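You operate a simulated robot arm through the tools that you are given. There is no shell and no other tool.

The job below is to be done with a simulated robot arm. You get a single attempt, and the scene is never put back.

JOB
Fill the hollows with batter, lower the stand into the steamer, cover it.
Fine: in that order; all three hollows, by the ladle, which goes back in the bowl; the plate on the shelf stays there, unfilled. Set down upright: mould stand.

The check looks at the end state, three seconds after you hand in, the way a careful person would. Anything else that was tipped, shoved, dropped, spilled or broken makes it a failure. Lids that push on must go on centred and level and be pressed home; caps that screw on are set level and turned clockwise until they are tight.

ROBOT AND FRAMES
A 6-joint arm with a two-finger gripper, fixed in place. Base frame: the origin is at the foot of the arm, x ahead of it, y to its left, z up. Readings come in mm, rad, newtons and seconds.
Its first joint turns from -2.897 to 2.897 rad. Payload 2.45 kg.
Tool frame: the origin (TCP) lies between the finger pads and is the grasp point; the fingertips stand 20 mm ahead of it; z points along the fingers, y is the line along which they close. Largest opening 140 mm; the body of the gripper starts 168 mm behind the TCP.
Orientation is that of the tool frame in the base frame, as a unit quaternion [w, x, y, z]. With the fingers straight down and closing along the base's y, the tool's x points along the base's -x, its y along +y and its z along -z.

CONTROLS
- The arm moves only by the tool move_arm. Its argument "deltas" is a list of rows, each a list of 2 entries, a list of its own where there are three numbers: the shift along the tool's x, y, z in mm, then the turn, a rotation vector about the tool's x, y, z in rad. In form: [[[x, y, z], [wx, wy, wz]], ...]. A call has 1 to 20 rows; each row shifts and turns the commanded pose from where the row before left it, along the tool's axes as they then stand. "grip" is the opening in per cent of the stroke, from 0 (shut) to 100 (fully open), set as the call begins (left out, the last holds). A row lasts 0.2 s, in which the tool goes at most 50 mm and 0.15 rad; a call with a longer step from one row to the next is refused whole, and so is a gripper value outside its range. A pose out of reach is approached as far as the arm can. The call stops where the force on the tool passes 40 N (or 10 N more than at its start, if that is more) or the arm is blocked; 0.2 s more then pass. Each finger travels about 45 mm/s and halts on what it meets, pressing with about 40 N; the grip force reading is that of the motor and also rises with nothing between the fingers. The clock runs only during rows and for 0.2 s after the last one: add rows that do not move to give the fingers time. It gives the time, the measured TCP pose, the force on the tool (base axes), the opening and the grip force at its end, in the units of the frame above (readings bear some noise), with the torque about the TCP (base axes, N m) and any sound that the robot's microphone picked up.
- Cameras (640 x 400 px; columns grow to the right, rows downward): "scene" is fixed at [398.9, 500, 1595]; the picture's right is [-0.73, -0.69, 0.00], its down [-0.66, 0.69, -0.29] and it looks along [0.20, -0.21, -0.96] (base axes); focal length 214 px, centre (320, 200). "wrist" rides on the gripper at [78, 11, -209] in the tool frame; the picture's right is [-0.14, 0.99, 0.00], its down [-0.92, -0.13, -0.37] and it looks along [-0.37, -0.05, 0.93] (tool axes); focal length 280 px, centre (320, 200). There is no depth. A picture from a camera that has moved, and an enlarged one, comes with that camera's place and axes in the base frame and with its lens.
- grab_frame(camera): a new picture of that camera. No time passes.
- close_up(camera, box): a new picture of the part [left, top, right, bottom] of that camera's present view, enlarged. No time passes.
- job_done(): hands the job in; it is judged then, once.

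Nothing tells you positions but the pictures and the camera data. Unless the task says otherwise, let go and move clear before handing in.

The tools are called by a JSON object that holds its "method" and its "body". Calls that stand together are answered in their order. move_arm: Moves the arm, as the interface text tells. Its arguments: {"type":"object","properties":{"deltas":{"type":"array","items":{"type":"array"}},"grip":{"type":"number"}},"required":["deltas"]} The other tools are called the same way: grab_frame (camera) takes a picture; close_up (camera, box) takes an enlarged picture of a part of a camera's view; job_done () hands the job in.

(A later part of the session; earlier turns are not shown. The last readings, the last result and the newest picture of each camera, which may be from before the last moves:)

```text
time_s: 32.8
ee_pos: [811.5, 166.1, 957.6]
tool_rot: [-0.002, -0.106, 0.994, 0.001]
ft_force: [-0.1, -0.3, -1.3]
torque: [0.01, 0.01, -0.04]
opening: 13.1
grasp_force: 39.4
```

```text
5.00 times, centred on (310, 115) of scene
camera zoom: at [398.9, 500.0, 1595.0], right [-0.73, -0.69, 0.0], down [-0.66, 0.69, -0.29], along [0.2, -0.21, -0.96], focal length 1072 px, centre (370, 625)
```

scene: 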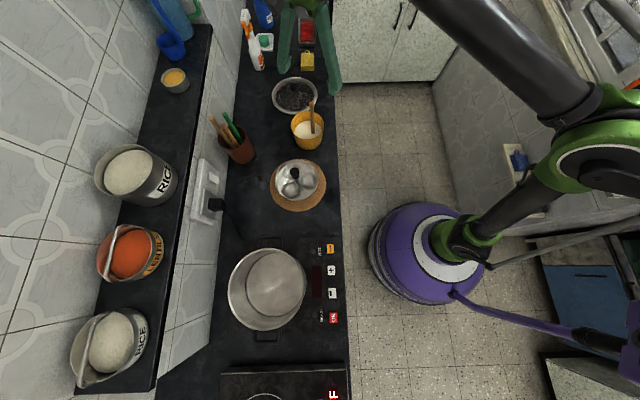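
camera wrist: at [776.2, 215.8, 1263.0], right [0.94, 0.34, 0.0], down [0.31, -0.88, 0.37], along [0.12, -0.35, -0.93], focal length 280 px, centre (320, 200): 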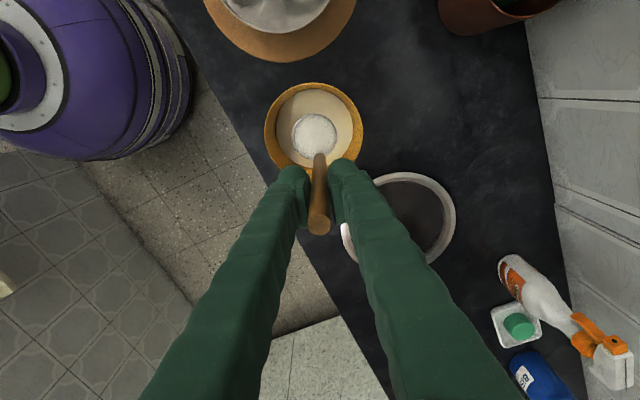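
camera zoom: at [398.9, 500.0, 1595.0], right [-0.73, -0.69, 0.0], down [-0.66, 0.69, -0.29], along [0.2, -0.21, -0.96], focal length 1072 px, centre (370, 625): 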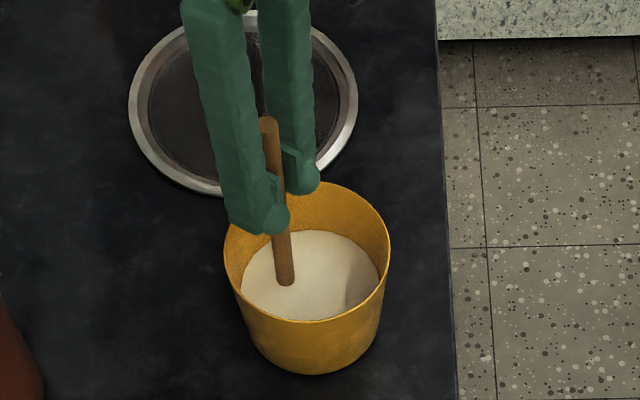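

The cup is submerged again, so I'll lift it slowly.

{"method": "move_arm", "body": {"deltas": [[[0, 0, -5], [0, 0, 0]], [[0, 0, -8], [0, 0, 0]], [[0, 0, -8], [0, 0, 0]], [[0, 0, -8], [0, 0, 0]], [[0, 0, -8], [0, 0, 0]], [[0, 0, -8], [0, 0, 0]], [[0, 0, -8], [0, 0, 0]], [[0, 0, -8], [0, 0, 0]], [[0, 0, -8], [0, 0, 0]], [[0, 0, -8], [0, 0, 0]], [[0, 0, -8], [0, 0, 0]], [[0, 0, -8], [0, 0, 0]], [[0, 0, -5], [0, 0, 0]], [[0, 0, 0], [0, 0, 0]], [[0, 0, 0], [0, 0, 0]], [[0, 0, 0], [0, 0, 0]]]}}

{"method": "close_up", "body": {"camera": "wrist", "box": [250, 70, 390, 240]}}

{"method": "close_up", "body": {"camera": "scene", "box": [270, 75, 350, 155]}}

```text
time_s: 36.2
ee_pos: [812.0, 168.7, 1055.5]
tool_rot: [-0.001, -0.105, 0.994, 0.001]
ft_force: [-0.3, 0.8, -0.6]
torque: [0.02, -0.01, 0.03]
opening: 12.7
grasp_force: 39.6
```

```text
2.35 times, centred on (320, 155) of wrist
camera zoom: at [733.2, 163.2, 1264.0], right [-0.07, 1.0, 0.0], down [0.93, 0.07, 0.37], along [0.37, 0.03, -0.93], focal length 660 px, centre (320, 306)
```

zoom: 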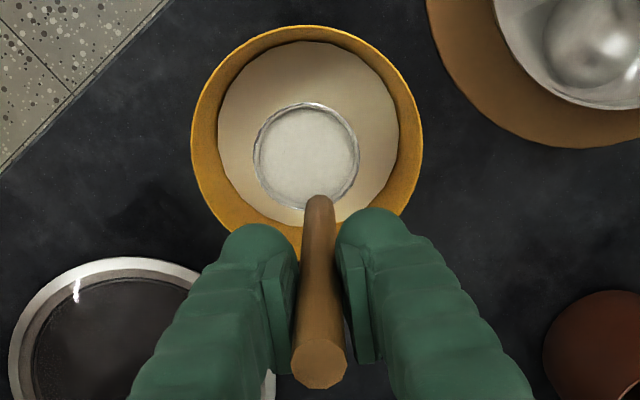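

```text
5.00 times, centred on (310, 115) of scene
camera zoom: at [398.9, 500.0, 1595.0], right [-0.73, -0.69, 0.0], down [-0.66, 0.69, -0.29], along [0.2, -0.21, -0.96], focal length 1072 px, centre (370, 625)
```

zoom: 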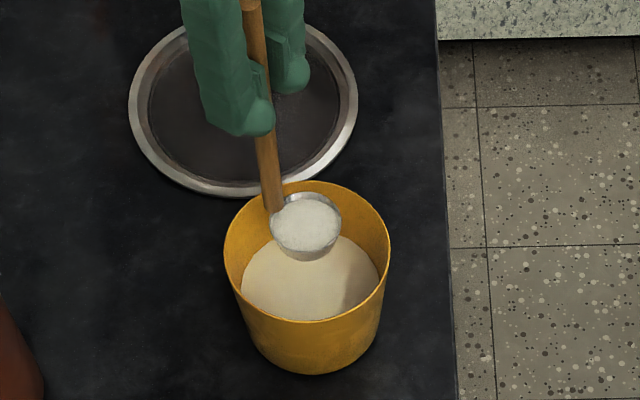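

The cup is full again. I'll raise it, turn to the stand's radial heading and carry it slowly to a point above the left-hand hollow (H2, near (664, 379)).

{"method": "move_arm", "body": {"deltas": [[[0, 0, -6], [0, 0, 0]], [[0, 0, -8], [0, 0, 0]], [[0, 0, -8], [0, 0, 0]], [[0, 0, -8], [0, 0, 0]], [[0, 0, -5], [0, 0, 0]], [[0, 0, 0], [0, 0, -0.061]], [[0, 0, 0], [0, 0, -0.061]], [[0, 0, 0], [0, 0, -0.061]], [[0, 0, 0], [0, 0, -0.061]], [[0, 0, 0], [0, 0, 0]]]}}

{"method": "move_arm", "body": {"deltas": [[[-0.3, 8, 0], [0, 0, 0]], [[-0.3, 14, 0], [0, 0, 0]], [[-0.3, 18, 0], [0, 0, 0]], [[-0.3, 18, 0], [0, 0, 0]], [[-0.3, 18, 0], [0, 0, 0]], [[-0.3, 18, 0], [0, 0, 0]], [[-0.3, 18, 0], [0, 0, 0]], [[-0.3, 18, 0], [0, 0, 0]], [[-0.3, 18, 0], [0, 0, 0]], [[-0.3, 18, 0], [0, 0, 0]], [[-0.3, 18, 0], [0, 0, 0]], [[-0.3, 18, 0], [0, 0, 0]], [[-0.3, 18, 0], [0, 0, 0]], [[-0.3, 18, 0], [0, 0, 0]], [[-0.3, 14, 0], [0, 0, 0]], [[-0.3, 9, 0], [0, 0, 0]], [[0, 0, 0], [0, 0, 0]]]}}

{"method": "grab_frame", "body": {"camera": "wrist"}}

{"method": "close_up", "body": {"camera": "scene", "box": [250, 130, 350, 230]}}

```text
time_s: 38.4
ee_pos: [812.5, 166.2, 1090.8]
tool_rot: [-0.001, -0.226, 0.974, 0.001]
ft_force: [0.4, -0.3, -0.4]
torque: [-0.01, -0.04, 0.02]
opening: 13.1
grasp_force: 39.3
```

```text
time_s: 42.0
ee_pos: [700.9, 404.0, 1092.0]
tool_rot: [-0.001, -0.226, 0.974, 0.001]
ft_force: [0.1, -0.3, -0.9]
torque: [0.07, -0.01, -0.02]
opening: 12.9
grasp_force: 39.5
```

```text
taken
camera wrist: at [626.4, 380.8, 1300.0], right [-0.31, 0.95, 0.0], down [0.88, 0.29, 0.37], along [0.35, 0.12, -0.93], focal length 280 px, centre (320, 200)
```

wrist: 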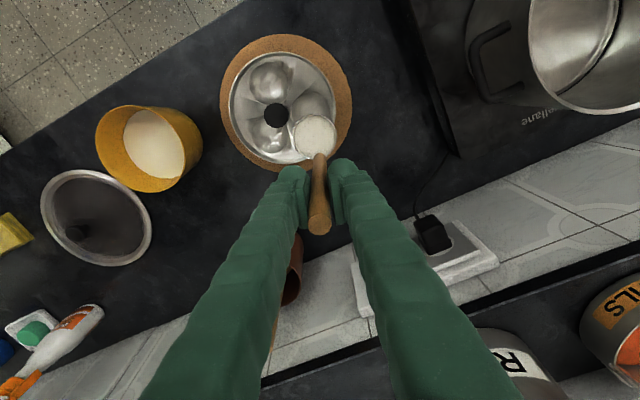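

```text
4.00 times, centred on (300, 180) of scene
camera zoom: at [398.9, 500.0, 1595.0], right [-0.73, -0.69, 0.0], down [-0.66, 0.69, -0.29], along [0.2, -0.21, -0.96], focal length 858 px, centre (400, 280)
```

zoom: 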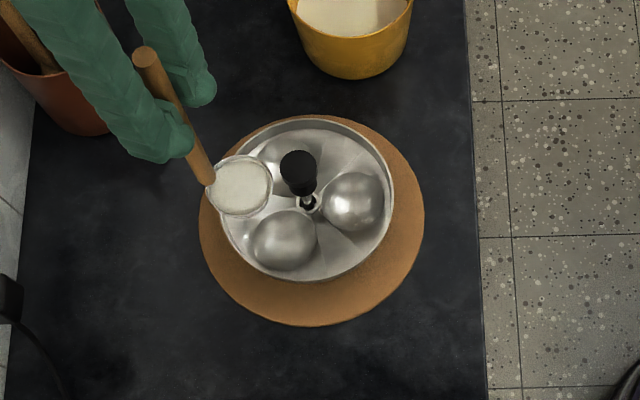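

The cup is full and sits where I planned above H2. I'll pre-tilt it by 0.7 rad about the lip, well below the pouring angle, then lower it.

{"method": "move_arm", "body": {"deltas": [[[6.46, 0, -2.48], [0, -0.05, 0]], [[9.76, 0, -3.6], [0, -0.075, 0]], [[9.76, 0, -3.6], [0, -0.075, 0]], [[9.76, 0, -3.6], [0, -0.075, 0]], [[9.76, 0, -3.6], [0, -0.075, 0]], [[9.76, 0, -3.6], [0, -0.075, 0]], [[9.76, 0, -3.6], [0, -0.075, 0]], [[9.76, 0, -3.6], [0, -0.075, 0]], [[9.76, 0, -3.6], [0, -0.075, 0]], [[6.46, 0, -2.48], [0, -0.05, 0]], [[0, 0, 0], [0, 0, 0]]]}}

{"method": "close_up", "body": {"camera": "scene", "box": [250, 130, 350, 230]}}

{"method": "grab_frame", "body": {"camera": "wrist"}}

```text
time_s: 44.4
ee_pos: [615.0, 361.4, 1094.4]
tool_rot: [0.334, -0.212, 0.915, 0.079]
ft_force: [0.3, -0.4, -0.1]
torque: [-0.05, 0.06, -0.01]
opening: 13.0
grasp_force: 39.5
```

```text
4.00 times, centred on (300, 180) of scene
camera zoom: at [398.9, 500.0, 1595.0], right [-0.73, -0.69, 0.0], down [-0.66, 0.69, -0.29], along [0.2, -0.21, -0.96], focal length 858 px, centre (400, 280)
```

zoom: 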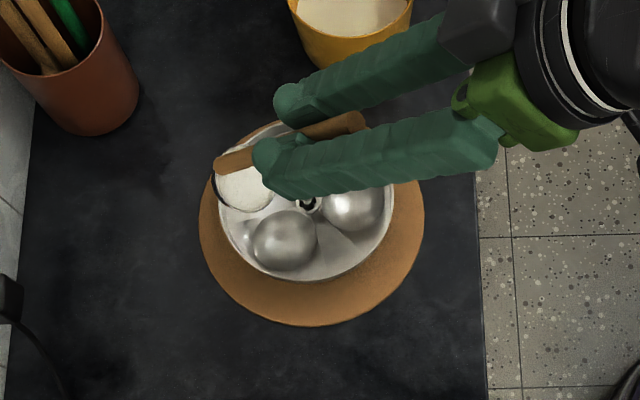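

```text
taken
camera wrist: at [435.7, 286.4, 1204.3], right [-0.34, 0.94, 0.09], down [0.48, 0.09, 0.87], along [0.81, 0.34, -0.48], focal length 280 px, centre (320, 200)
```

wrist: 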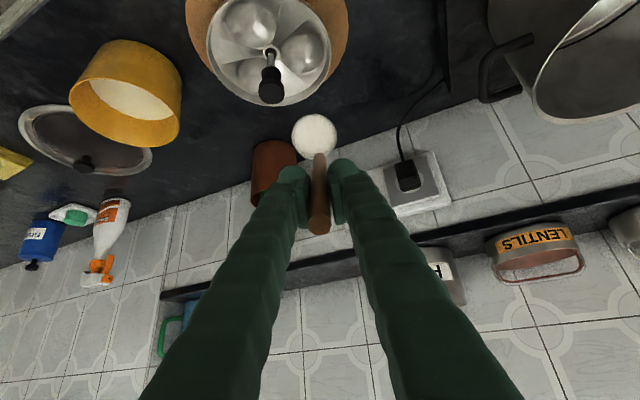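

The lip stayed fixed and the batter holds at 40°. I'll lower it straight down about 76 mm so the lip is close above H2.

{"method": "move_arm", "body": {"deltas": [[[6, 0, 7], [0, 0, 0]], [[9.8, 0, 11.6], [0, 0, 0]], [[9.8, 0, 11.6], [0, 0, 0]], [[9.8, 0, 11.6], [0, 0, 0]], [[9.8, 0, 11.6], [0, 0, 0]], [[3.8, 0, 4.6], [0, 0, 0]], [[0, 0, 0], [0, 0, 0]]]}}

{"method": "close_up", "body": {"camera": "scene", "box": [250, 130, 350, 230]}}

{"method": "grab_frame", "body": {"camera": "wrist"}}

```text
time_s: 46.0
ee_pos: [616.1, 360.1, 1020.6]
tool_rot: [0.334, -0.211, 0.915, 0.078]
ft_force: [-0.7, 0.9, -0.8]
torque: [-0.02, 0.05, -0.02]
opening: 12.9
grasp_force: 39.5
```

```text
4.00 times, centred on (300, 180) of scene
camera zoom: at [398.9, 500.0, 1595.0], right [-0.73, -0.69, 0.0], down [-0.66, 0.69, -0.29], along [0.2, -0.21, -0.96], focal length 858 px, centre (400, 280)
```

zoom: 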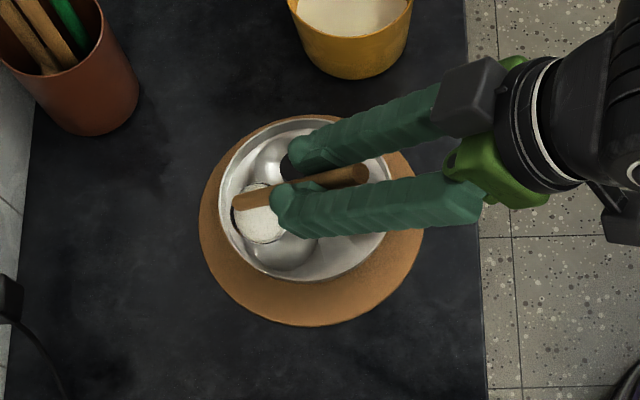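

```text
taken
camera wrist: at [437.0, 285.6, 1128.1], right [-0.34, 0.94, 0.09], down [0.48, 0.09, 0.87], along [0.81, 0.34, -0.48], focal length 280 px, centre (320, 200)
```

wrist: 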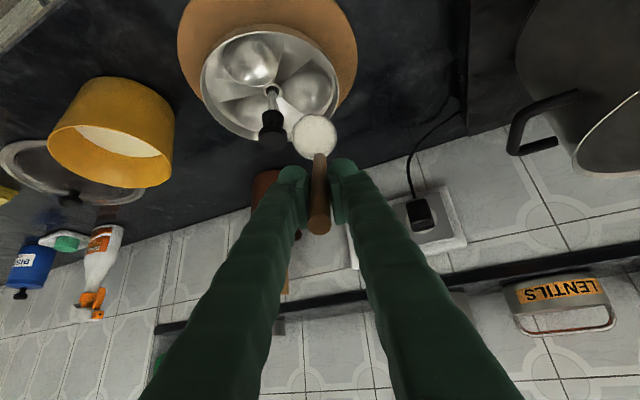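

The lip is over H2 at z≈888. Now I'll tilt slowly past the pouring angle to about 60° and hold.

{"method": "move_arm", "body": {"deltas": [[[6.46, 0, -2.48], [0, -0.05, 0]], [[6.46, 0, -2.48], [0, -0.05, 0]], [[6.46, 0, -2.48], [0, -0.05, 0]], [[6.46, 0, -2.48], [0, -0.05, 0]], [[6.46, 0, -2.48], [0, -0.05, 0]], [[6.46, 0, -2.48], [0, -0.05, 0]], [[6.46, 0, -2.48], [0, -0.05, 0]], [[0, 0, 0], [0, 0, 0]], [[0, 0, 0], [0, 0, 0]], [[0, 0, 0], [0, 0, 0]], [[0, 0, 0], [0, 0, 0]], [[0, 0, 0], [0, 0, 0]]]}}

{"method": "close_up", "body": {"camera": "scene", "box": [250, 130, 350, 230]}}

{"method": "grab_frame", "body": {"camera": "wrist"}}

```text
time_s: 48.6
ee_pos: [575.7, 344.6, 996.8]
tool_rot: [0.487, -0.195, 0.844, 0.113]
ft_force: [0.0, 0.0, -1.0]
torque: [-0.03, 0.06, 0.02]
opening: 13.0
grasp_force: 40.0
```

```text
4.00 times, centred on (300, 180) of scene
camera zoom: at [398.9, 500.0, 1595.0], right [-0.73, -0.69, 0.0], down [-0.66, 0.69, -0.29], along [0.2, -0.21, -0.96], focal length 858 px, centre (400, 280)
```

zoom: 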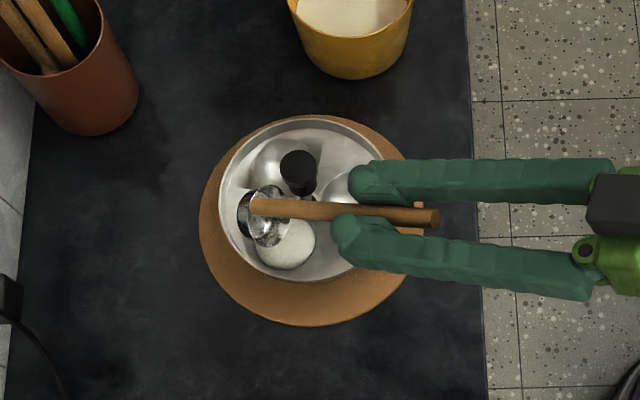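

```text
taken
camera wrist: at [373.7, 257.2, 1032.6], right [-0.37, 0.92, 0.12], down [0.18, -0.05, 0.98], along [0.91, 0.39, -0.15], focal length 280 px, centre (320, 200)
```

wrist: 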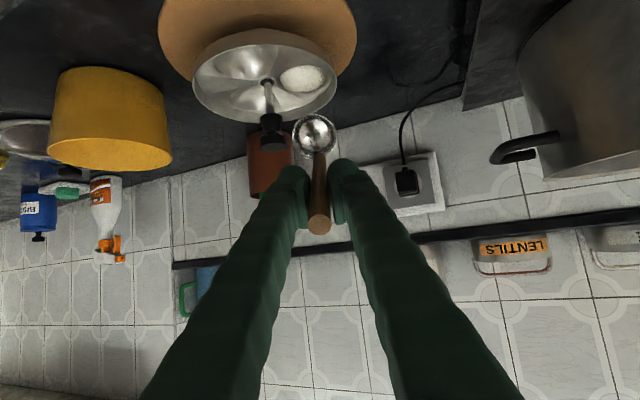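

H2 is filled cleanly and the cup is empty. I'll lift away, return the ladle upright and go back over the bowl.

{"method": "move_arm", "body": {"deltas": [[[-8, 0, -4.6], [0, 0, 0]], [[-17.3, 0, -10], [0, 0, 0]], [[-17.3, 0, -10], [0, 0, 0]], [[-17.3, 0, -10], [0, 0, 0]], [[-10, 0, -5.8], [0, 0, 0]], [[-13.12, 0, 6.24], [0, 0.105, 0]], [[-13.12, 0, 6.24], [0, 0.105, 0]], [[-13.12, 0, 6.24], [0, 0.105, 0]], [[-13.12, 0, 6.24], [0, 0.105, 0]], [[-13.12, 0, 6.24], [0, 0.105, 0]], [[-13.12, 0, 6.24], [0, 0.105, 0]], [[-13.12, 0, 6.24], [0, 0.105, 0]], [[-13.12, 0, 6.24], [0, 0.105, 0]], [[-13.12, 0, 6.24], [0, 0.105, 0]], [[-13.12, 0, 6.24], [0, 0.105, 0]], [[0, 0, 0], [0, 0, 0]]]}}

{"method": "close_up", "body": {"camera": "scene", "box": [250, 130, 350, 230]}}

{"method": "close_up", "body": {"camera": "wrist", "box": [200, 20, 380, 240]}}

```text
time_s: 52.0
ee_pos: [700.3, 402.6, 1095.2]
tool_rot: [-0.001, -0.225, 0.974, 0.001]
ft_force: [-0.3, 0.1, -1.0]
torque: [0.01, -0.02, 0.0]
opening: 12.9
grasp_force: 40.0
```

```text
4.00 times, centred on (300, 180) of scene
camera zoom: at [398.9, 500.0, 1595.0], right [-0.73, -0.69, 0.0], down [-0.66, 0.69, -0.29], along [0.2, -0.21, -0.96], focal length 858 px, centre (400, 280)
```

zoom: 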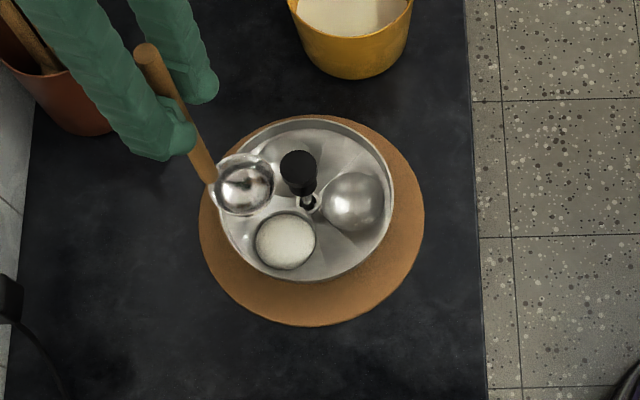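

```text
1.82 times, centred on (290, 130) of wrist
camera zoom: at [624.8, 379.5, 1304.6], right [-0.31, 0.95, 0.0], down [0.88, 0.29, 0.37], along [0.35, 0.11, -0.93], focal length 510 px, centre (374, 327)
```

zoom: 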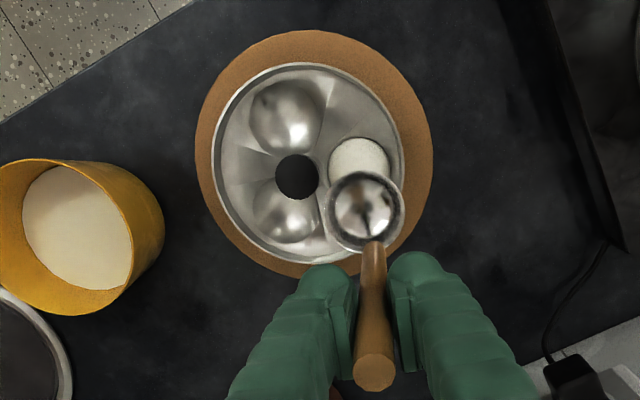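

H2 looks full with no drips. Back to the bowl for the next scoop.

{"method": "move_arm", "body": {"deltas": [[[0.3, -15, 0], [0, 0, 0]], [[0.3, -25, 0], [0, 0, 0]], [[0.3, -25, 0], [0, 0, 0]], [[0.3, -25, 0], [0, 0, 0]], [[0.3, -25, 0], [0, 0, 0]], [[0.3, -25, 0], [0, 0, 0]], [[0.3, -25, 0], [0, 0, 0]], [[0.3, -25, 0], [0, 0, 0]], [[0.3, -25, 0], [0, 0, 0]], [[0.3, -25, 0], [0, 0, 0]], [[0.3, -13.5, 0], [0, 0, 0]], [[0, 0, 0], [0, 0, 0]]]}}

{"method": "close_up", "body": {"camera": "wrist", "box": [230, 60, 410, 240]}}

```text
time_s: 54.6
ee_pos: [810.1, 173.7, 1094.3]
tool_rot: [-0.002, -0.225, 0.974, 0.0]
ft_force: [-0.2, -0.1, -0.6]
torque: [-0.02, -0.02, -0.03]
opening: 13.1
grasp_force: 39.3
```

```text
2.22 times, centred on (320, 150) of wrist
camera zoom: at [735.0, 149.9, 1302.5], right [-0.31, 0.95, 0.0], down [0.88, 0.29, 0.37], along [0.35, 0.12, -0.93], focal length 623 px, centre (320, 311)
```

zoom: 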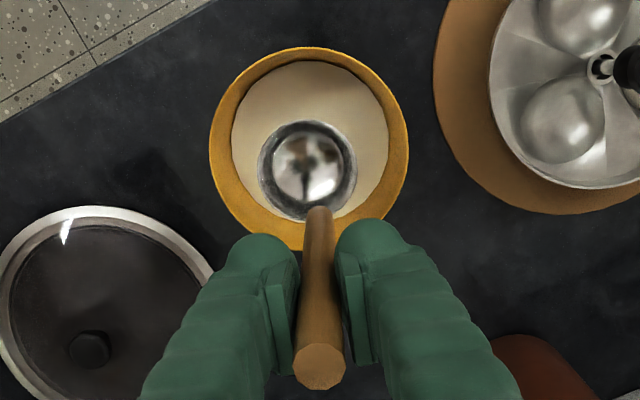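

The cup is centred over the bowl, so I'll dip it again.

{"method": "move_arm", "body": {"deltas": [[[0, 0, 15], [0, 0, 0]], [[0, 0, 18], [0, 0, 0]], [[0, 0, 18], [0, 0, 0]], [[0, 0, 18], [0, 0, 0]], [[0, 0, 15], [0, 0, 0]], [[0, 0, 12], [0, 0, 0]], [[0, 0, 10], [0, 0, 0]], [[0, 0, 8], [0, 0, 0]], [[0, 0, 8], [0, 0, 0]], [[0, 0, 8], [0, 0, 0]], [[0, 0, 7], [0, 0, 0]], [[0, 0, 0], [0, 0, 0]], [[0, 0, 0], [0, 0, 0]]]}}

{"method": "close_up", "body": {"camera": "wrist", "box": [230, 60, 410, 240]}}

```text
time_s: 57.4
ee_pos: [809.1, 172.4, 957.9]
tool_rot: [-0.001, -0.226, 0.974, 0.0]
ft_force: [0.3, 0.4, -1.1]
torque: [0.0, 0.01, 0.0]
opening: 13.3
grasp_force: 39.7
```

```text
2.22 times, centred on (320, 150) of wrist
camera zoom: at [733.6, 149.4, 1167.2], right [-0.31, 0.95, 0.0], down [0.88, 0.29, 0.37], along [0.35, 0.12, -0.93], focal length 623 px, centre (320, 311)
```

zoom: 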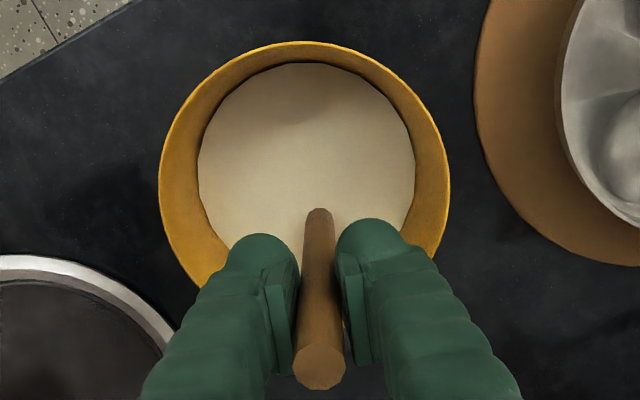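

The cup is under the batter, so I'll lift it again.

{"method": "move_arm", "body": {"deltas": [[[0, 0, -5], [0, 0, 0]], [[0, 0, -8], [0, 0, 0]], [[0, 0, -8], [0, 0, 0]], [[0, 0, -8], [0, 0, 0]], [[0, 0, -8], [0, 0, 0]], [[0, 0, -8], [0, 0, 0]], [[0, 0, -8], [0, 0, 0]], [[0, 0, -8], [0, 0, 0]], [[0, 0, -8], [0, 0, 0]], [[0, 0, -8], [0, 0, 0]], [[0, 0, -8], [0, 0, 0]], [[0, 0, -10], [0, 0, 0]], [[0, 0, -12], [0, 0, 0]], [[0, 0, -12], [0, 0, 0]], [[0, 0, -10], [0, 0, 0]], [[0, 0, -6], [0, 0, 0]], [[0, 0, 0], [0, 0, 0]], [[0, 0, 0], [0, 0, 0]]]}}

{"method": "close_up", "body": {"camera": "wrist", "box": [230, 60, 410, 240]}}

```text
time_s: 61.2
ee_pos: [809.4, 174.8, 1094.6]
tool_rot: [-0.001, -0.226, 0.974, 0.0]
ft_force: [0.7, 0.4, -0.3]
torque: [0.01, -0.03, 0.0]
opening: 12.8
grasp_force: 39.9
```

```text
2.22 times, centred on (320, 150) of wrist
camera zoom: at [734.3, 151.2, 1302.8], right [-0.31, 0.95, 0.0], down [0.88, 0.29, 0.37], along [0.35, 0.12, -0.93], focal length 623 px, centre (320, 311)
```

zoom: 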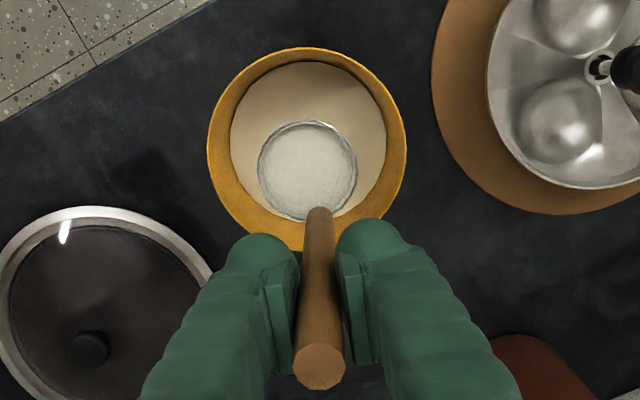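

The cup is full. The next target is H3, near (719, 324), which is the far-right hollow from the robot. I'll carry the cup there slowly.

{"method": "move_arm", "body": {"deltas": [[[-2, 8, 0], [0, 0, 0]], [[-3, 14, 0], [0, 0, 0]], [[-3, 18, 0], [0, 0, 0]], [[-3, 18, 0], [0, 0, 0]], [[-3, 18, 0], [0, 0, 0]], [[-3, 18, 0], [0, 0, 0]], [[-3, 18, 0], [0, 0, 0]], [[-3, 18, 0], [0, 0, 0]], [[-3, 18, 0], [0, 0, 0]], [[-3, 15, 0], [0, 0, 0]], [[-2.6, 8, 0], [0, 0, 0]], [[-1, 3.9, 0], [0, 0, 0]], [[0, 0, 0], [0, 0, 0]]]}}

{"method": "close_up", "body": {"camera": "scene", "box": [250, 130, 350, 230]}}

{"method": "close_up", "body": {"camera": "wrist", "box": [230, 40, 430, 240]}}

```text
time_s: 64.0
ee_pos: [762.0, 346.4, 1093.1]
tool_rot: [-0.002, -0.225, 0.974, 0.002]
ft_force: [0.5, 0.8, -0.3]
torque: [0.01, 0.0, 0.02]
opening: 13.2
grasp_force: 39.8
```

```text
4.00 times, centred on (300, 180) of scene
camera zoom: at [398.9, 500.0, 1595.0], right [-0.73, -0.69, 0.0], down [-0.66, 0.69, -0.29], along [0.2, -0.21, -0.96], focal length 858 px, centre (400, 280)
```

zoom: 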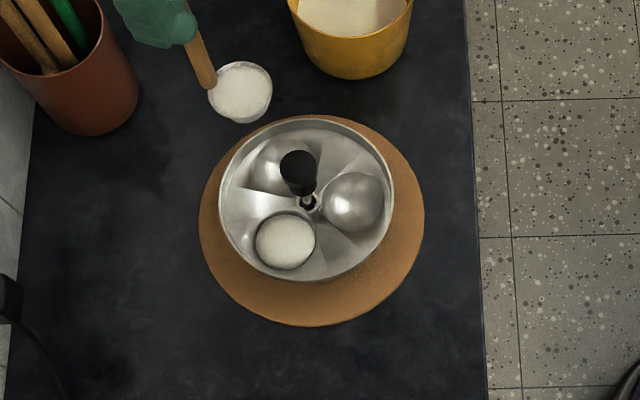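

```text
2.00 times, centred on (330, 140) of wrist
camera zoom: at [687.4, 322.0, 1301.5], right [-0.31, 0.95, 0.0], down [0.88, 0.29, 0.37], along [0.35, 0.12, -0.93], focal length 561 px, centre (300, 320)
```

zoom: 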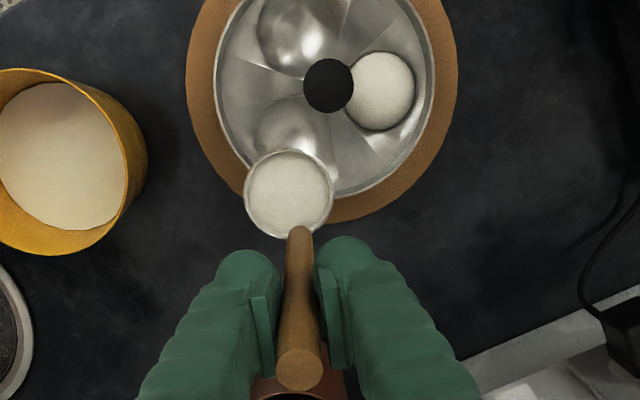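

The cup is positioned above H3. I'll pre-tilt it and then lower it.

{"method": "move_arm", "body": {"deltas": [[[6.46, 0, -2.48], [0, -0.05, 0]], [[9.76, 0, -3.6], [0, -0.075, 0]], [[9.76, 0, -3.6], [0, -0.075, 0]], [[9.76, 0, -3.6], [0, -0.075, 0]], [[9.76, 0, -3.6], [0, -0.075, 0]], [[9.76, 0, -3.6], [0, -0.075, 0]], [[9.76, 0, -3.6], [0, -0.075, 0]], [[9.76, 0, -3.6], [0, -0.075, 0]], [[9.76, 0, -3.6], [0, -0.075, 0]], [[6.46, 0, -2.48], [0, -0.05, 0]], [[0, 0, 0], [0, 0, 0]]]}}

{"method": "close_up", "body": {"camera": "scene", "box": [250, 130, 350, 230]}}

{"method": "close_up", "body": {"camera": "wrist", "box": [180, 0, 460, 240]}}

```text
time_s: 66.4
ee_pos: [675.2, 302.8, 1096.6]
tool_rot: [0.333, -0.211, 0.916, 0.077]
ft_force: [-0.2, -0.2, -1.6]
torque: [-0.01, 0.02, 0.0]
opening: 13.1
grasp_force: 39.6
```

```text
4.00 times, centred on (300, 180) of scene
camera zoom: at [398.9, 500.0, 1595.0], right [-0.73, -0.69, 0.0], down [-0.66, 0.69, -0.29], along [0.2, -0.21, -0.96], focal length 858 px, centre (400, 280)
```

zoom: 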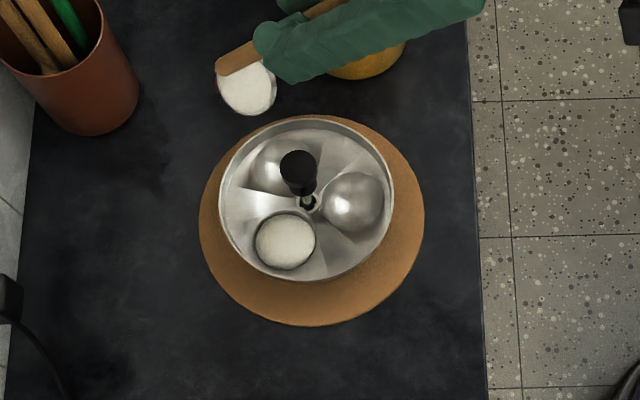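

```text
1.67 times, centred on (320, 120) of wrist
camera zoom: at [495.1, 228.2, 1206.6], right [-0.34, 0.94, 0.09], down [0.48, 0.09, 0.87], along [0.81, 0.34, -0.48], focal length 467 px, centre (320, 333)
```

zoom: 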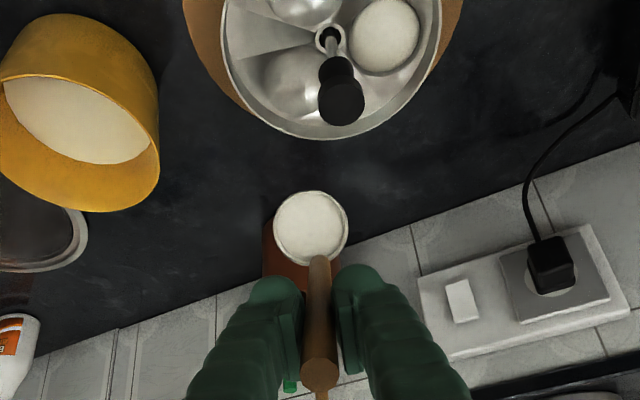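

The lip is holding over H3, so I'll lower it.

{"method": "move_arm", "body": {"deltas": [[[6, 0, 7], [0, 0, 0]], [[9.8, 0, 11.6], [0, 0, 0]], [[9.8, 0, 11.6], [0, 0, 0]], [[9.8, 0, 11.6], [0, 0, 0]], [[9.8, 0, 11.6], [0, 0, 0]], [[4.5, 0, 5.4], [0, 0, 0]], [[0, 0, 0], [0, 0, 0]]]}}

{"method": "close_up", "body": {"camera": "scene", "box": [250, 130, 350, 230]}}

{"method": "close_up", "body": {"camera": "wrist", "box": [180, 0, 460, 240]}}

```text
time_s: 68.0
ee_pos: [676.3, 303.7, 1019.8]
tool_rot: [0.333, -0.212, 0.916, 0.077]
ft_force: [0.3, 0.6, -0.9]
torque: [-0.04, 0.01, 0.03]
opening: 13.1
grasp_force: 39.6
```

```text
4.00 times, centred on (300, 180) of scene
camera zoom: at [398.9, 500.0, 1595.0], right [-0.73, -0.69, 0.0], down [-0.66, 0.69, -0.29], along [0.2, -0.21, -0.96], focal length 858 px, centre (400, 280)
```

zoom: 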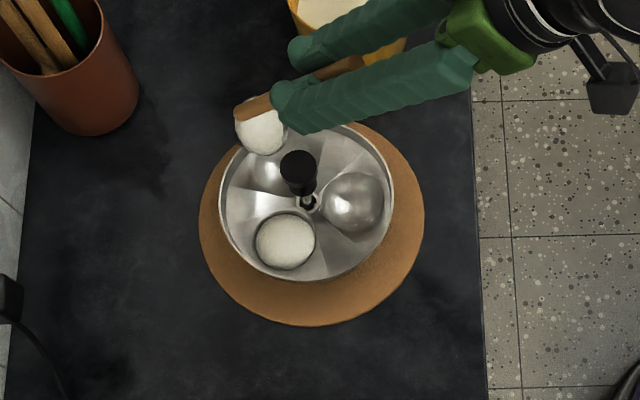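

```text
1.67 times, centred on (320, 120) of wrist
camera zoom: at [496.3, 227.6, 1129.5], right [-0.34, 0.94, 0.09], down [0.48, 0.09, 0.87], along [0.81, 0.34, -0.48], focal length 467 px, centre (320, 333)
```

zoom: 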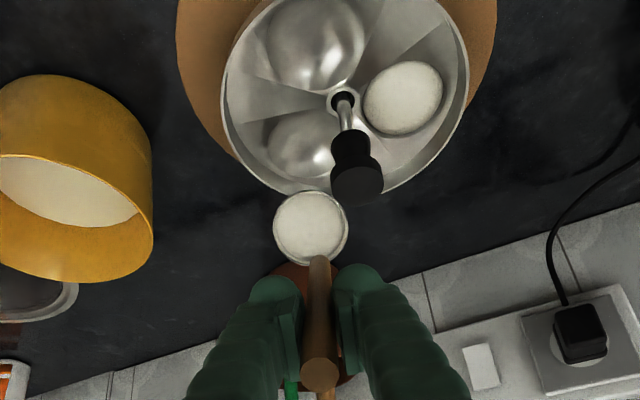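

The offset over H3 is within about 11 mm of a hollow with a 30 mm radius. I'll nudge it 3 mm inward and pour.

{"method": "move_arm", "body": {"deltas": [[[1.73, 2.2, -1.45], [0, 0, 0]], [[6.46, 0, -2.48], [0, -0.05, 0]], [[6.46, 0, -2.48], [0, -0.05, 0]], [[6.46, 0, -2.48], [0, -0.05, 0]], [[6.46, 0, -2.48], [0, -0.05, 0]], [[6.46, 0, -2.48], [0, -0.05, 0]], [[6.46, 0, -2.48], [0, -0.05, 0]], [[6.46, 0, -2.48], [0, -0.05, 0]], [[0, 0, 0], [0, 0, 0]], [[0, 0, 0], [0, 0, 0]], [[0, 0, 0], [0, 0, 0]], [[0, 0, 0], [0, 0, 0]], [[0, 0, 0], [0, 0, 0]]]}}

{"method": "close_up", "body": {"camera": "scene", "box": [250, 130, 350, 230]}}

{"method": "close_up", "body": {"camera": "wrist", "box": [180, 0, 460, 240]}}

```text
time_s: 70.8
ee_pos: [634.8, 285.3, 998.0]
tool_rot: [0.487, -0.196, 0.844, 0.114]
ft_force: [0.6, 0.6, -2.1]
torque: [-0.02, 0.12, 0.0]
opening: 12.8
grasp_force: 39.4
```

```text
4.00 times, centred on (300, 180) of scene
camera zoom: at [398.9, 500.0, 1595.0], right [-0.73, -0.69, 0.0], down [-0.66, 0.69, -0.29], along [0.2, -0.21, -0.96], focal length 858 px, centre (400, 280)
```

zoom: 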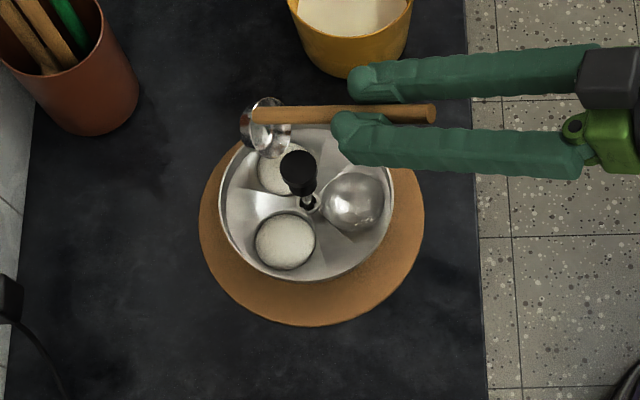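

```text
1.67 times, centred on (320, 120) of wrist
camera zoom: at [431.5, 198.5, 1034.8], right [-0.37, 0.92, 0.12], down [0.18, -0.05, 0.98], along [0.91, 0.39, -0.15], focal length 467 px, centre (320, 333)
```

zoom: 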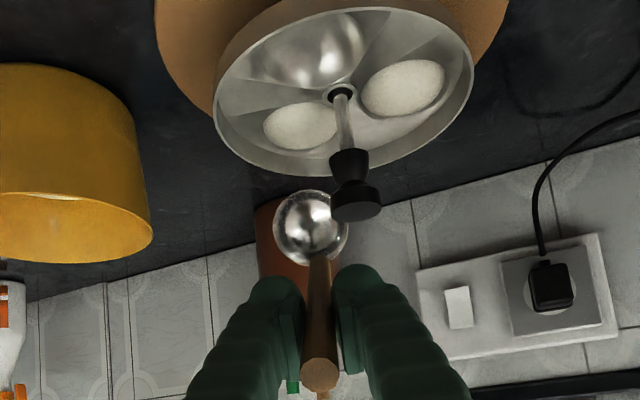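

H3 is filled too. I'll lift away, return the ladle upright and go back to the bowl.

{"method": "move_arm", "body": {"deltas": [[[-8, 0, -4.6], [0, 0, 0]], [[-17.3, 0, -10], [0, 0, 0]], [[-17.3, 0, -10], [0, 0, 0]], [[-17.3, 0, -10], [0, 0, 0]], [[-10, 0, -5.8], [0, 0, 0]], [[-13.12, 0, 6.24], [0, 0.105, 0]], [[-13.12, 0, 6.24], [0, 0.105, 0]], [[-13.12, 0, 6.24], [0, 0.105, 0]], [[-13.12, 0, 6.24], [0, 0.105, 0]], [[-13.12, 0, 6.24], [0, 0.105, 0]], [[-13.12, 0, 6.24], [0, 0.105, 0]], [[-13.12, 0, 6.24], [0, 0.105, 0]], [[-13.12, 0, 6.24], [0, 0.105, 0]], [[-13.12, 0, 6.24], [0, 0.105, 0]], [[-13.12, 0, 6.24], [0, 0.105, 0]], [[0, 0, 0], [0, 0, 0]]]}}

{"method": "close_up", "body": {"camera": "scene", "box": [250, 80, 350, 230]}}

```text
time_s: 74.2
ee_pos: [756.4, 346.2, 1096.1]
tool_rot: [-0.003, -0.226, 0.974, 0.0]
ft_force: [-0.4, 0.5, -0.7]
torque: [-0.03, -0.03, -0.01]
opening: 13.1
grasp_force: 39.3
```

```text
2.67 times, centred on (300, 155) of scene
camera zoom: at [398.9, 500.0, 1595.0], right [-0.73, -0.69, 0.0], down [-0.66, 0.69, -0.29], along [0.2, -0.21, -0.96], focal length 572 px, centre (373, 320)
```

zoom: 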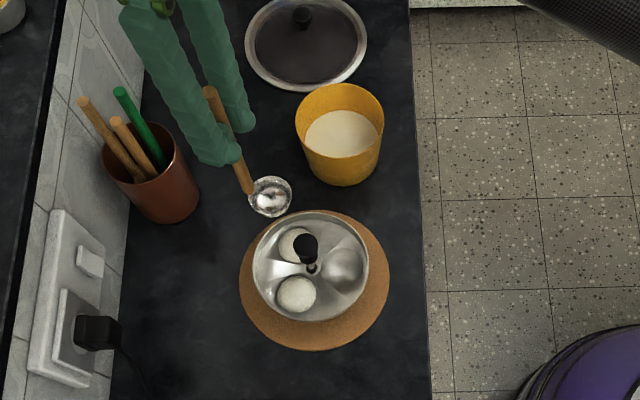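

Two hollows are filled with nothing spilled. I'll go back over the bowl for the third scoop.

{"method": "move_arm", "body": {"deltas": [[[2.5, -14, 0], [0, 0, 0]], [[3.6, -23, 0], [0, 0, 0]], [[3.6, -23, 0], [0, 0, 0]], [[3.6, -23, 0], [0, 0, 0]], [[3.6, -23, 0], [0, 0, 0]], [[3.6, -23, 0], [0, 0, 0]], [[3.6, -23, 0], [0, 0, 0]], [[2.5, -16, 0], [0, 0, 0]], [[1.5, -9.8, 0], [0, 0, 0]], [[0, 0, 0], [0, 0, 0]], [[0, 0, 15], [0, 0, 0]], [[0, 0, 18], [0, 0, 0]], [[0, 0, 18], [0, 0, 0]], [[0, 0, 15], [0, 0, 0]], [[0, 0, 0], [0, 0, 0]]]}}

{"method": "close_up", "body": {"camera": "wrist", "box": [230, 60, 410, 240]}}

```text
time_s: 77.4
ee_pos: [809.5, 173.1, 1029.5]
tool_rot: [-0.002, -0.226, 0.974, 0.0]
ft_force: [-0.3, 0.2, -0.3]
torque: [-0.03, -0.02, 0.01]
opening: 13.2
grasp_force: 39.7
```

```text
2.22 times, centred on (320, 150) of wrist
camera zoom: at [734.6, 150.0, 1239.2], right [-0.31, 0.95, 0.0], down [0.88, 0.29, 0.37], along [0.35, 0.11, -0.93], focal length 623 px, centre (320, 311)
```

zoom: 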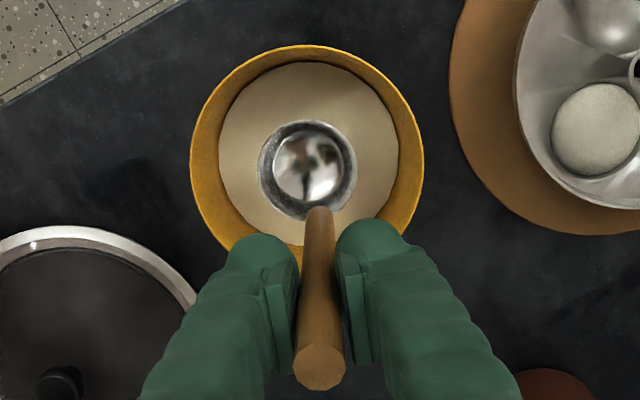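

The cup is centred, so I'll dip it for the third scoop.

{"method": "move_arm", "body": {"deltas": [[[0, 0, 12], [0, 0, 0]], [[0, 0, 10], [0, 0, 0]], [[0, 0, 10], [0, 0, 0]], [[0, 0, 8], [0, 0, 0]], [[0, 0, 8], [0, 0, 0]], [[0, 0, 8], [0, 0, 0]], [[0, 0, 8], [0, 0, 0]], [[0, 0, 8], [0, 0, 0]], [[0, 0, 0], [0, 0, 0]], [[0, 0, 0], [0, 0, 0]]]}}

{"method": "close_up", "body": {"camera": "wrist", "box": [230, 60, 410, 240]}}

```text
time_s: 79.6
ee_pos: [808.1, 174.3, 957.9]
tool_rot: [-0.002, -0.226, 0.974, 0.001]
ft_force: [0.4, 0.1, -0.7]
torque: [0.02, -0.01, 0.0]
opening: 13.0
grasp_force: 39.7
```

```text
2.22 times, centred on (320, 150) of wrist
camera zoom: at [733.6, 150.4, 1166.4], right [-0.31, 0.95, 0.0], down [0.88, 0.29, 0.37], along [0.35, 0.11, -0.93], focal length 623 px, centre (320, 311)
```

zoom: 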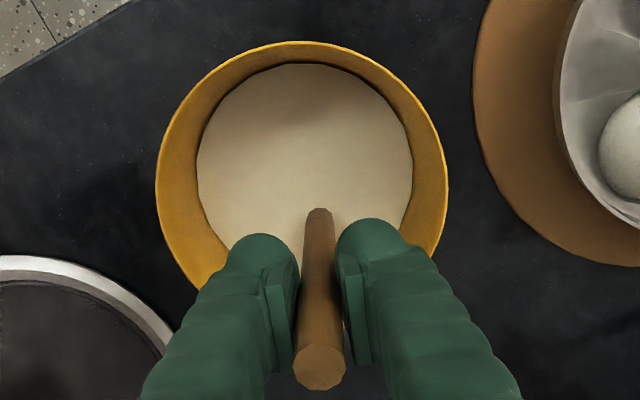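

{"method": "move_arm", "body": {"deltas": [[[0, 0, -5], [0, 0, 0]], [[0, 0, -8], [0, 0, 0]], [[0, 0, -8], [0, 0, 0]], [[0, 0, -8], [0, 0, 0]], [[0, 0, -8], [0, 0, 0]], [[0, 0, -8], [0, 0, 0]], [[0, 0, -8], [0, 0, 0]], [[0, 0, -8], [0, 0, 0]], [[0, 0, -8], [0, 0, 0]], [[0, 0, -8], [0, 0, 0]], [[0, 0, -8], [0, 0, 0]], [[0, 0, -10], [0, 0, 0]], [[0, 0, -12], [0, 0, 0]], [[0, 0, -12], [0, 0, 0]], [[0, 0, -10], [0, 0, 0]], [[0, 0, -6], [0, 0, 0]], [[0, 0, 0], [0, 0, 0]], [[0, 0, 0], [0, 0, 0]]]}}

{"method": "close_up", "body": {"camera": "wrist", "box": [230, 60, 410, 240]}}

```text
time_s: 83.4
ee_pos: [808.9, 173.2, 1094.2]
tool_rot: [-0.002, -0.226, 0.974, 0.001]
ft_force: [0.0, 0.0, -0.9]
torque: [-0.02, -0.03, 0.01]
opening: 13.0
grasp_force: 39.8
```

```text
2.22 times, centred on (320, 150) of wrist
camera zoom: at [734.6, 150.2, 1303.8], right [-0.31, 0.95, 0.0], down [0.88, 0.29, 0.37], along [0.35, 0.11, -0.93], focal length 623 px, centre (320, 311)
```

zoom: 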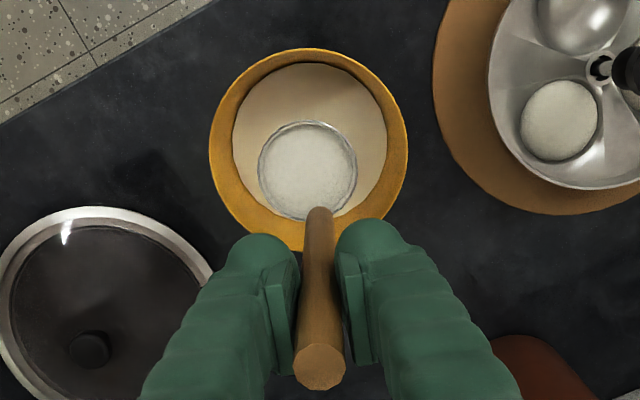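

The cup is full. The last hollow is H1, near (644, 304), on the robot's side of the stem. I'll pour there from slightly higher and a little outward, because the knob is close to the cup on that side.

{"method": "move_arm", "body": {"deltas": [[[2.13, 7.71, 0], [0, 0, 0]], [[3.47, 12.53, 0], [0, 0, 0]], [[4.53, 16.38, 0], [0, 0, 0]], [[4.53, 16.38, 0], [0, 0, 0]], [[4.53, 16.38, 0], [0, 0, 0]], [[4.53, 16.38, 0], [0, 0, 0]], [[4.53, 16.38, 0], [0, 0, 0]], [[4.53, 16.38, 0], [0, 0, 0]], [[4.53, 16.38, 0], [0, 0, 0]], [[4.53, 16.38, 0], [0, 0, 0]], [[4.53, 16.38, 0], [0, 0, 0]], [[3.47, 12.53, 0], [0, 0, 0]], [[2.13, 7.71, 0], [0, 0, 0]], [[0.69, 2.5, 0], [0, 0, 0]], [[0, 0, 0], [0, 0, 0]]]}}

{"method": "close_up", "body": {"camera": "scene", "box": [250, 130, 350, 230]}}

{"method": "close_up", "body": {"camera": "wrist", "box": [230, 40, 430, 240]}}

```text
time_s: 86.6
ee_pos: [678.5, 322.2, 1092.4]
tool_rot: [-0.002, -0.225, 0.974, 0.001]
ft_force: [-0.7, -0.3, -1.0]
torque: [0.02, -0.03, -0.03]
opening: 13.1
grasp_force: 39.8
```

```text
4.00 times, centred on (300, 180) of scene
camera zoom: at [398.9, 500.0, 1595.0], right [-0.73, -0.69, 0.0], down [-0.66, 0.69, -0.29], along [0.2, -0.21, -0.96], focal length 858 px, centre (400, 280)
```

zoom: 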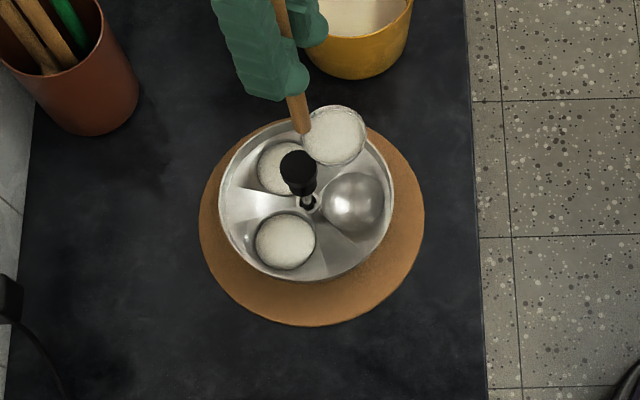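

```text
2.00 times, centred on (330, 140) of wrist
camera zoom: at [603.4, 297.8, 1301.8], right [-0.31, 0.95, 0.0], down [0.88, 0.29, 0.37], along [0.35, 0.11, -0.93], focal length 561 px, centre (300, 320)
```

zoom: 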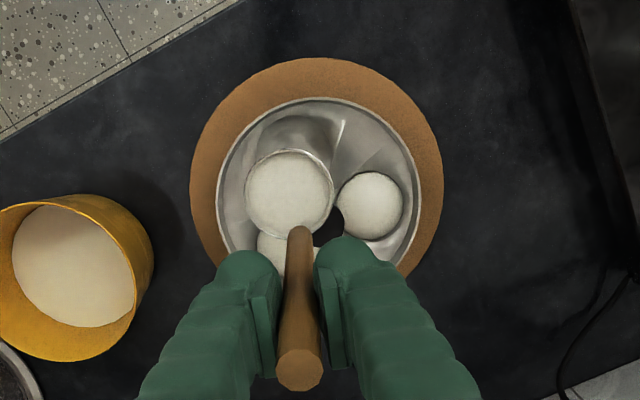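

The cup is in place above the stand. I'll pre-tilt it.

{"method": "move_arm", "body": {"deltas": [[[6.46, 0, -2.48], [0, -0.05, 0]], [[9.76, 0, -3.6], [0, -0.075, 0]], [[9.76, 0, -3.6], [0, -0.075, 0]], [[9.76, 0, -3.6], [0, -0.075, 0]], [[9.76, 0, -3.6], [0, -0.075, 0]], [[9.76, 0, -3.6], [0, -0.075, 0]], [[9.76, 0, -3.6], [0, -0.075, 0]], [[9.76, 0, -3.6], [0, -0.075, 0]], [[9.76, 0, -3.6], [0, -0.075, 0]], [[6.46, 0, -2.48], [0, -0.05, 0]], [[0, 0, 0], [0, 0, 0]]]}}

{"method": "close_up", "body": {"camera": "scene", "box": [250, 130, 350, 230]}}

{"method": "close_up", "body": {"camera": "wrist", "box": [180, 0, 460, 240]}}

```text
time_s: 89.0
ee_pos: [592.7, 278.8, 1098.9]
tool_rot: [0.333, -0.212, 0.916, 0.078]
ft_force: [0.1, -0.4, -0.2]
torque: [-0.03, 0.02, 0.01]
opening: 12.9
grasp_force: 39.8
```

```text
4.00 times, centred on (300, 180) of scene
camera zoom: at [398.9, 500.0, 1595.0], right [-0.73, -0.69, 0.0], down [-0.66, 0.69, -0.29], along [0.2, -0.21, -0.96], focal length 858 px, centre (400, 280)
```

zoom: 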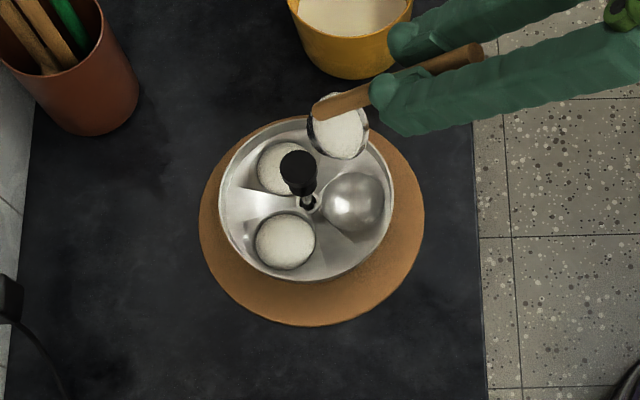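

```text
1.67 times, centred on (320, 120) of wrist
camera zoom: at [412.7, 204.2, 1207.9], right [-0.34, 0.94, 0.09], down [0.48, 0.09, 0.87], along [0.81, 0.34, -0.48], focal length 467 px, centre (320, 333)
```

zoom: 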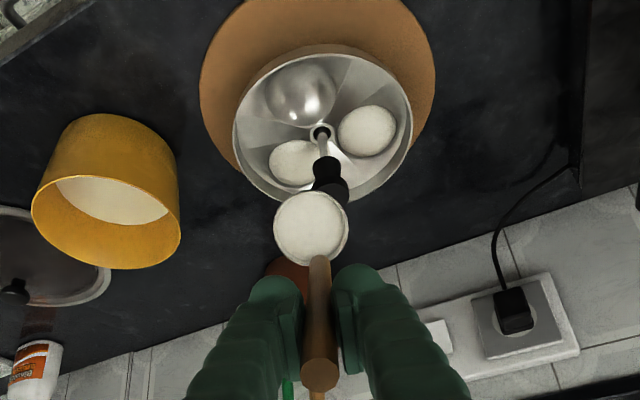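

The lip is at (631, 295) and holding its batter. I'll lower it about 45 mm.

{"method": "move_arm", "body": {"deltas": [[[5, 0, 6], [0, 0, 0]], [[7.5, 0, 8.8], [0, 0, 0]], [[7.5, 0, 8.8], [0, 0, 0]], [[6, 0, 7], [0, 0, 0]], [[3, 0, 3.8], [0, 0, 0]], [[0, 0, 0], [0, 0, 0]]]}}

{"method": "close_up", "body": {"camera": "scene", "box": [250, 130, 350, 230]}}

{"method": "close_up", "body": {"camera": "wrist", "box": [180, 0, 460, 240]}}

```text
time_s: 90.4
ee_pos: [593.3, 280.1, 1054.0]
tool_rot: [0.332, -0.211, 0.916, 0.077]
ft_force: [0.4, 0.4, -1.3]
torque: [-0.03, 0.05, -0.03]
opening: 12.8
grasp_force: 39.6
```

```text
4.00 times, centred on (300, 180) of scene
camera zoom: at [398.9, 500.0, 1595.0], right [-0.73, -0.69, 0.0], down [-0.66, 0.69, -0.29], along [0.2, -0.21, -0.96], focal length 858 px, centre (400, 280)
```

zoom: 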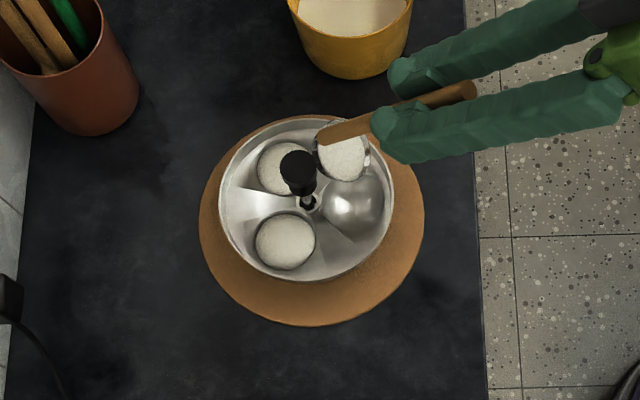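

```text
1.67 times, centred on (320, 120) of wrist
camera zoom: at [413.6, 204.1, 1163.5], right [-0.34, 0.94, 0.09], down [0.48, 0.09, 0.87], along [0.81, 0.34, -0.48], focal length 467 px, centre (320, 333)
```

zoom: 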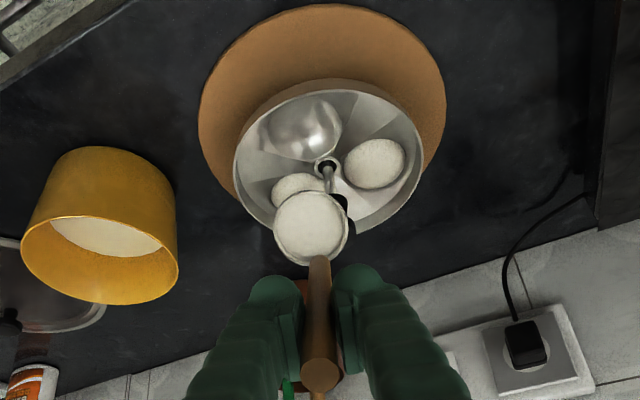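

The projected lip and hollow positions agree with the picture. I'll pour into H1.

{"method": "move_arm", "body": {"deltas": [[[6.46, 0, -2.48], [0, -0.05, 0]], [[6.46, 0, -2.48], [0, -0.05, 0]], [[6.46, 0, -2.48], [0, -0.05, 0]], [[6.46, 0, -2.48], [0, -0.05, 0]], [[6.46, 0, -2.48], [0, -0.05, 0]], [[6.46, 0, -2.48], [0, -0.05, 0]], [[6.46, 0, -2.48], [0, -0.05, 0]], [[0, 0, 0], [0, 0, 0]], [[0, 0, 0], [0, 0, 0]], [[0, 0, 0], [0, 0, 0]], [[0, 0, 0], [0, 0, 0]], [[0, 0, 0], [0, 0, 0]]]}}

{"method": "close_up", "body": {"camera": "scene", "box": [250, 130, 350, 230]}}

{"method": "close_up", "body": {"camera": "wrist", "box": [180, 0, 460, 240]}}

```text
time_s: 93.0
ee_pos: [553.3, 259.8, 1031.2]
tool_rot: [0.487, -0.196, 0.844, 0.114]
ft_force: [-0.7, 0.1, 0.0]
torque: [-0.02, 0.03, 0.01]
opening: 13.0
grasp_force: 39.7
```

```text
4.00 times, centred on (300, 180) of scene
camera zoom: at [398.9, 500.0, 1595.0], right [-0.73, -0.69, 0.0], down [-0.66, 0.69, -0.29], along [0.2, -0.21, -0.96], focal length 858 px, centre (400, 280)
```

zoom: 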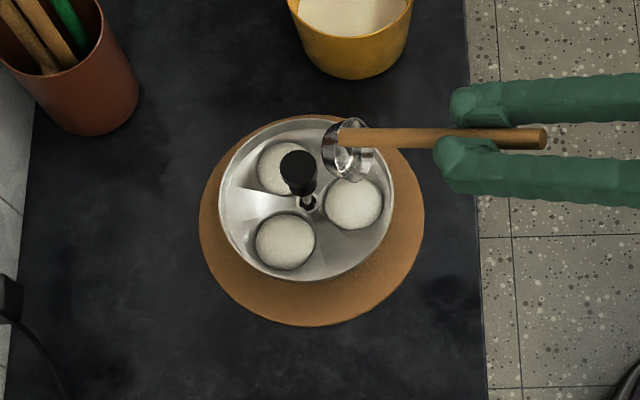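

```text
1.67 times, centred on (320, 120) of wrist
camera zoom: at [350.7, 173.4, 1067.9], right [-0.37, 0.92, 0.12], down [0.18, -0.05, 0.98], along [0.91, 0.39, -0.15], focal length 467 px, centre (320, 333)
```

zoom: 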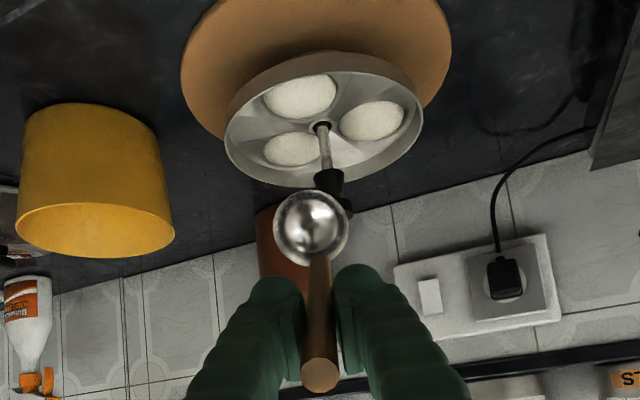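

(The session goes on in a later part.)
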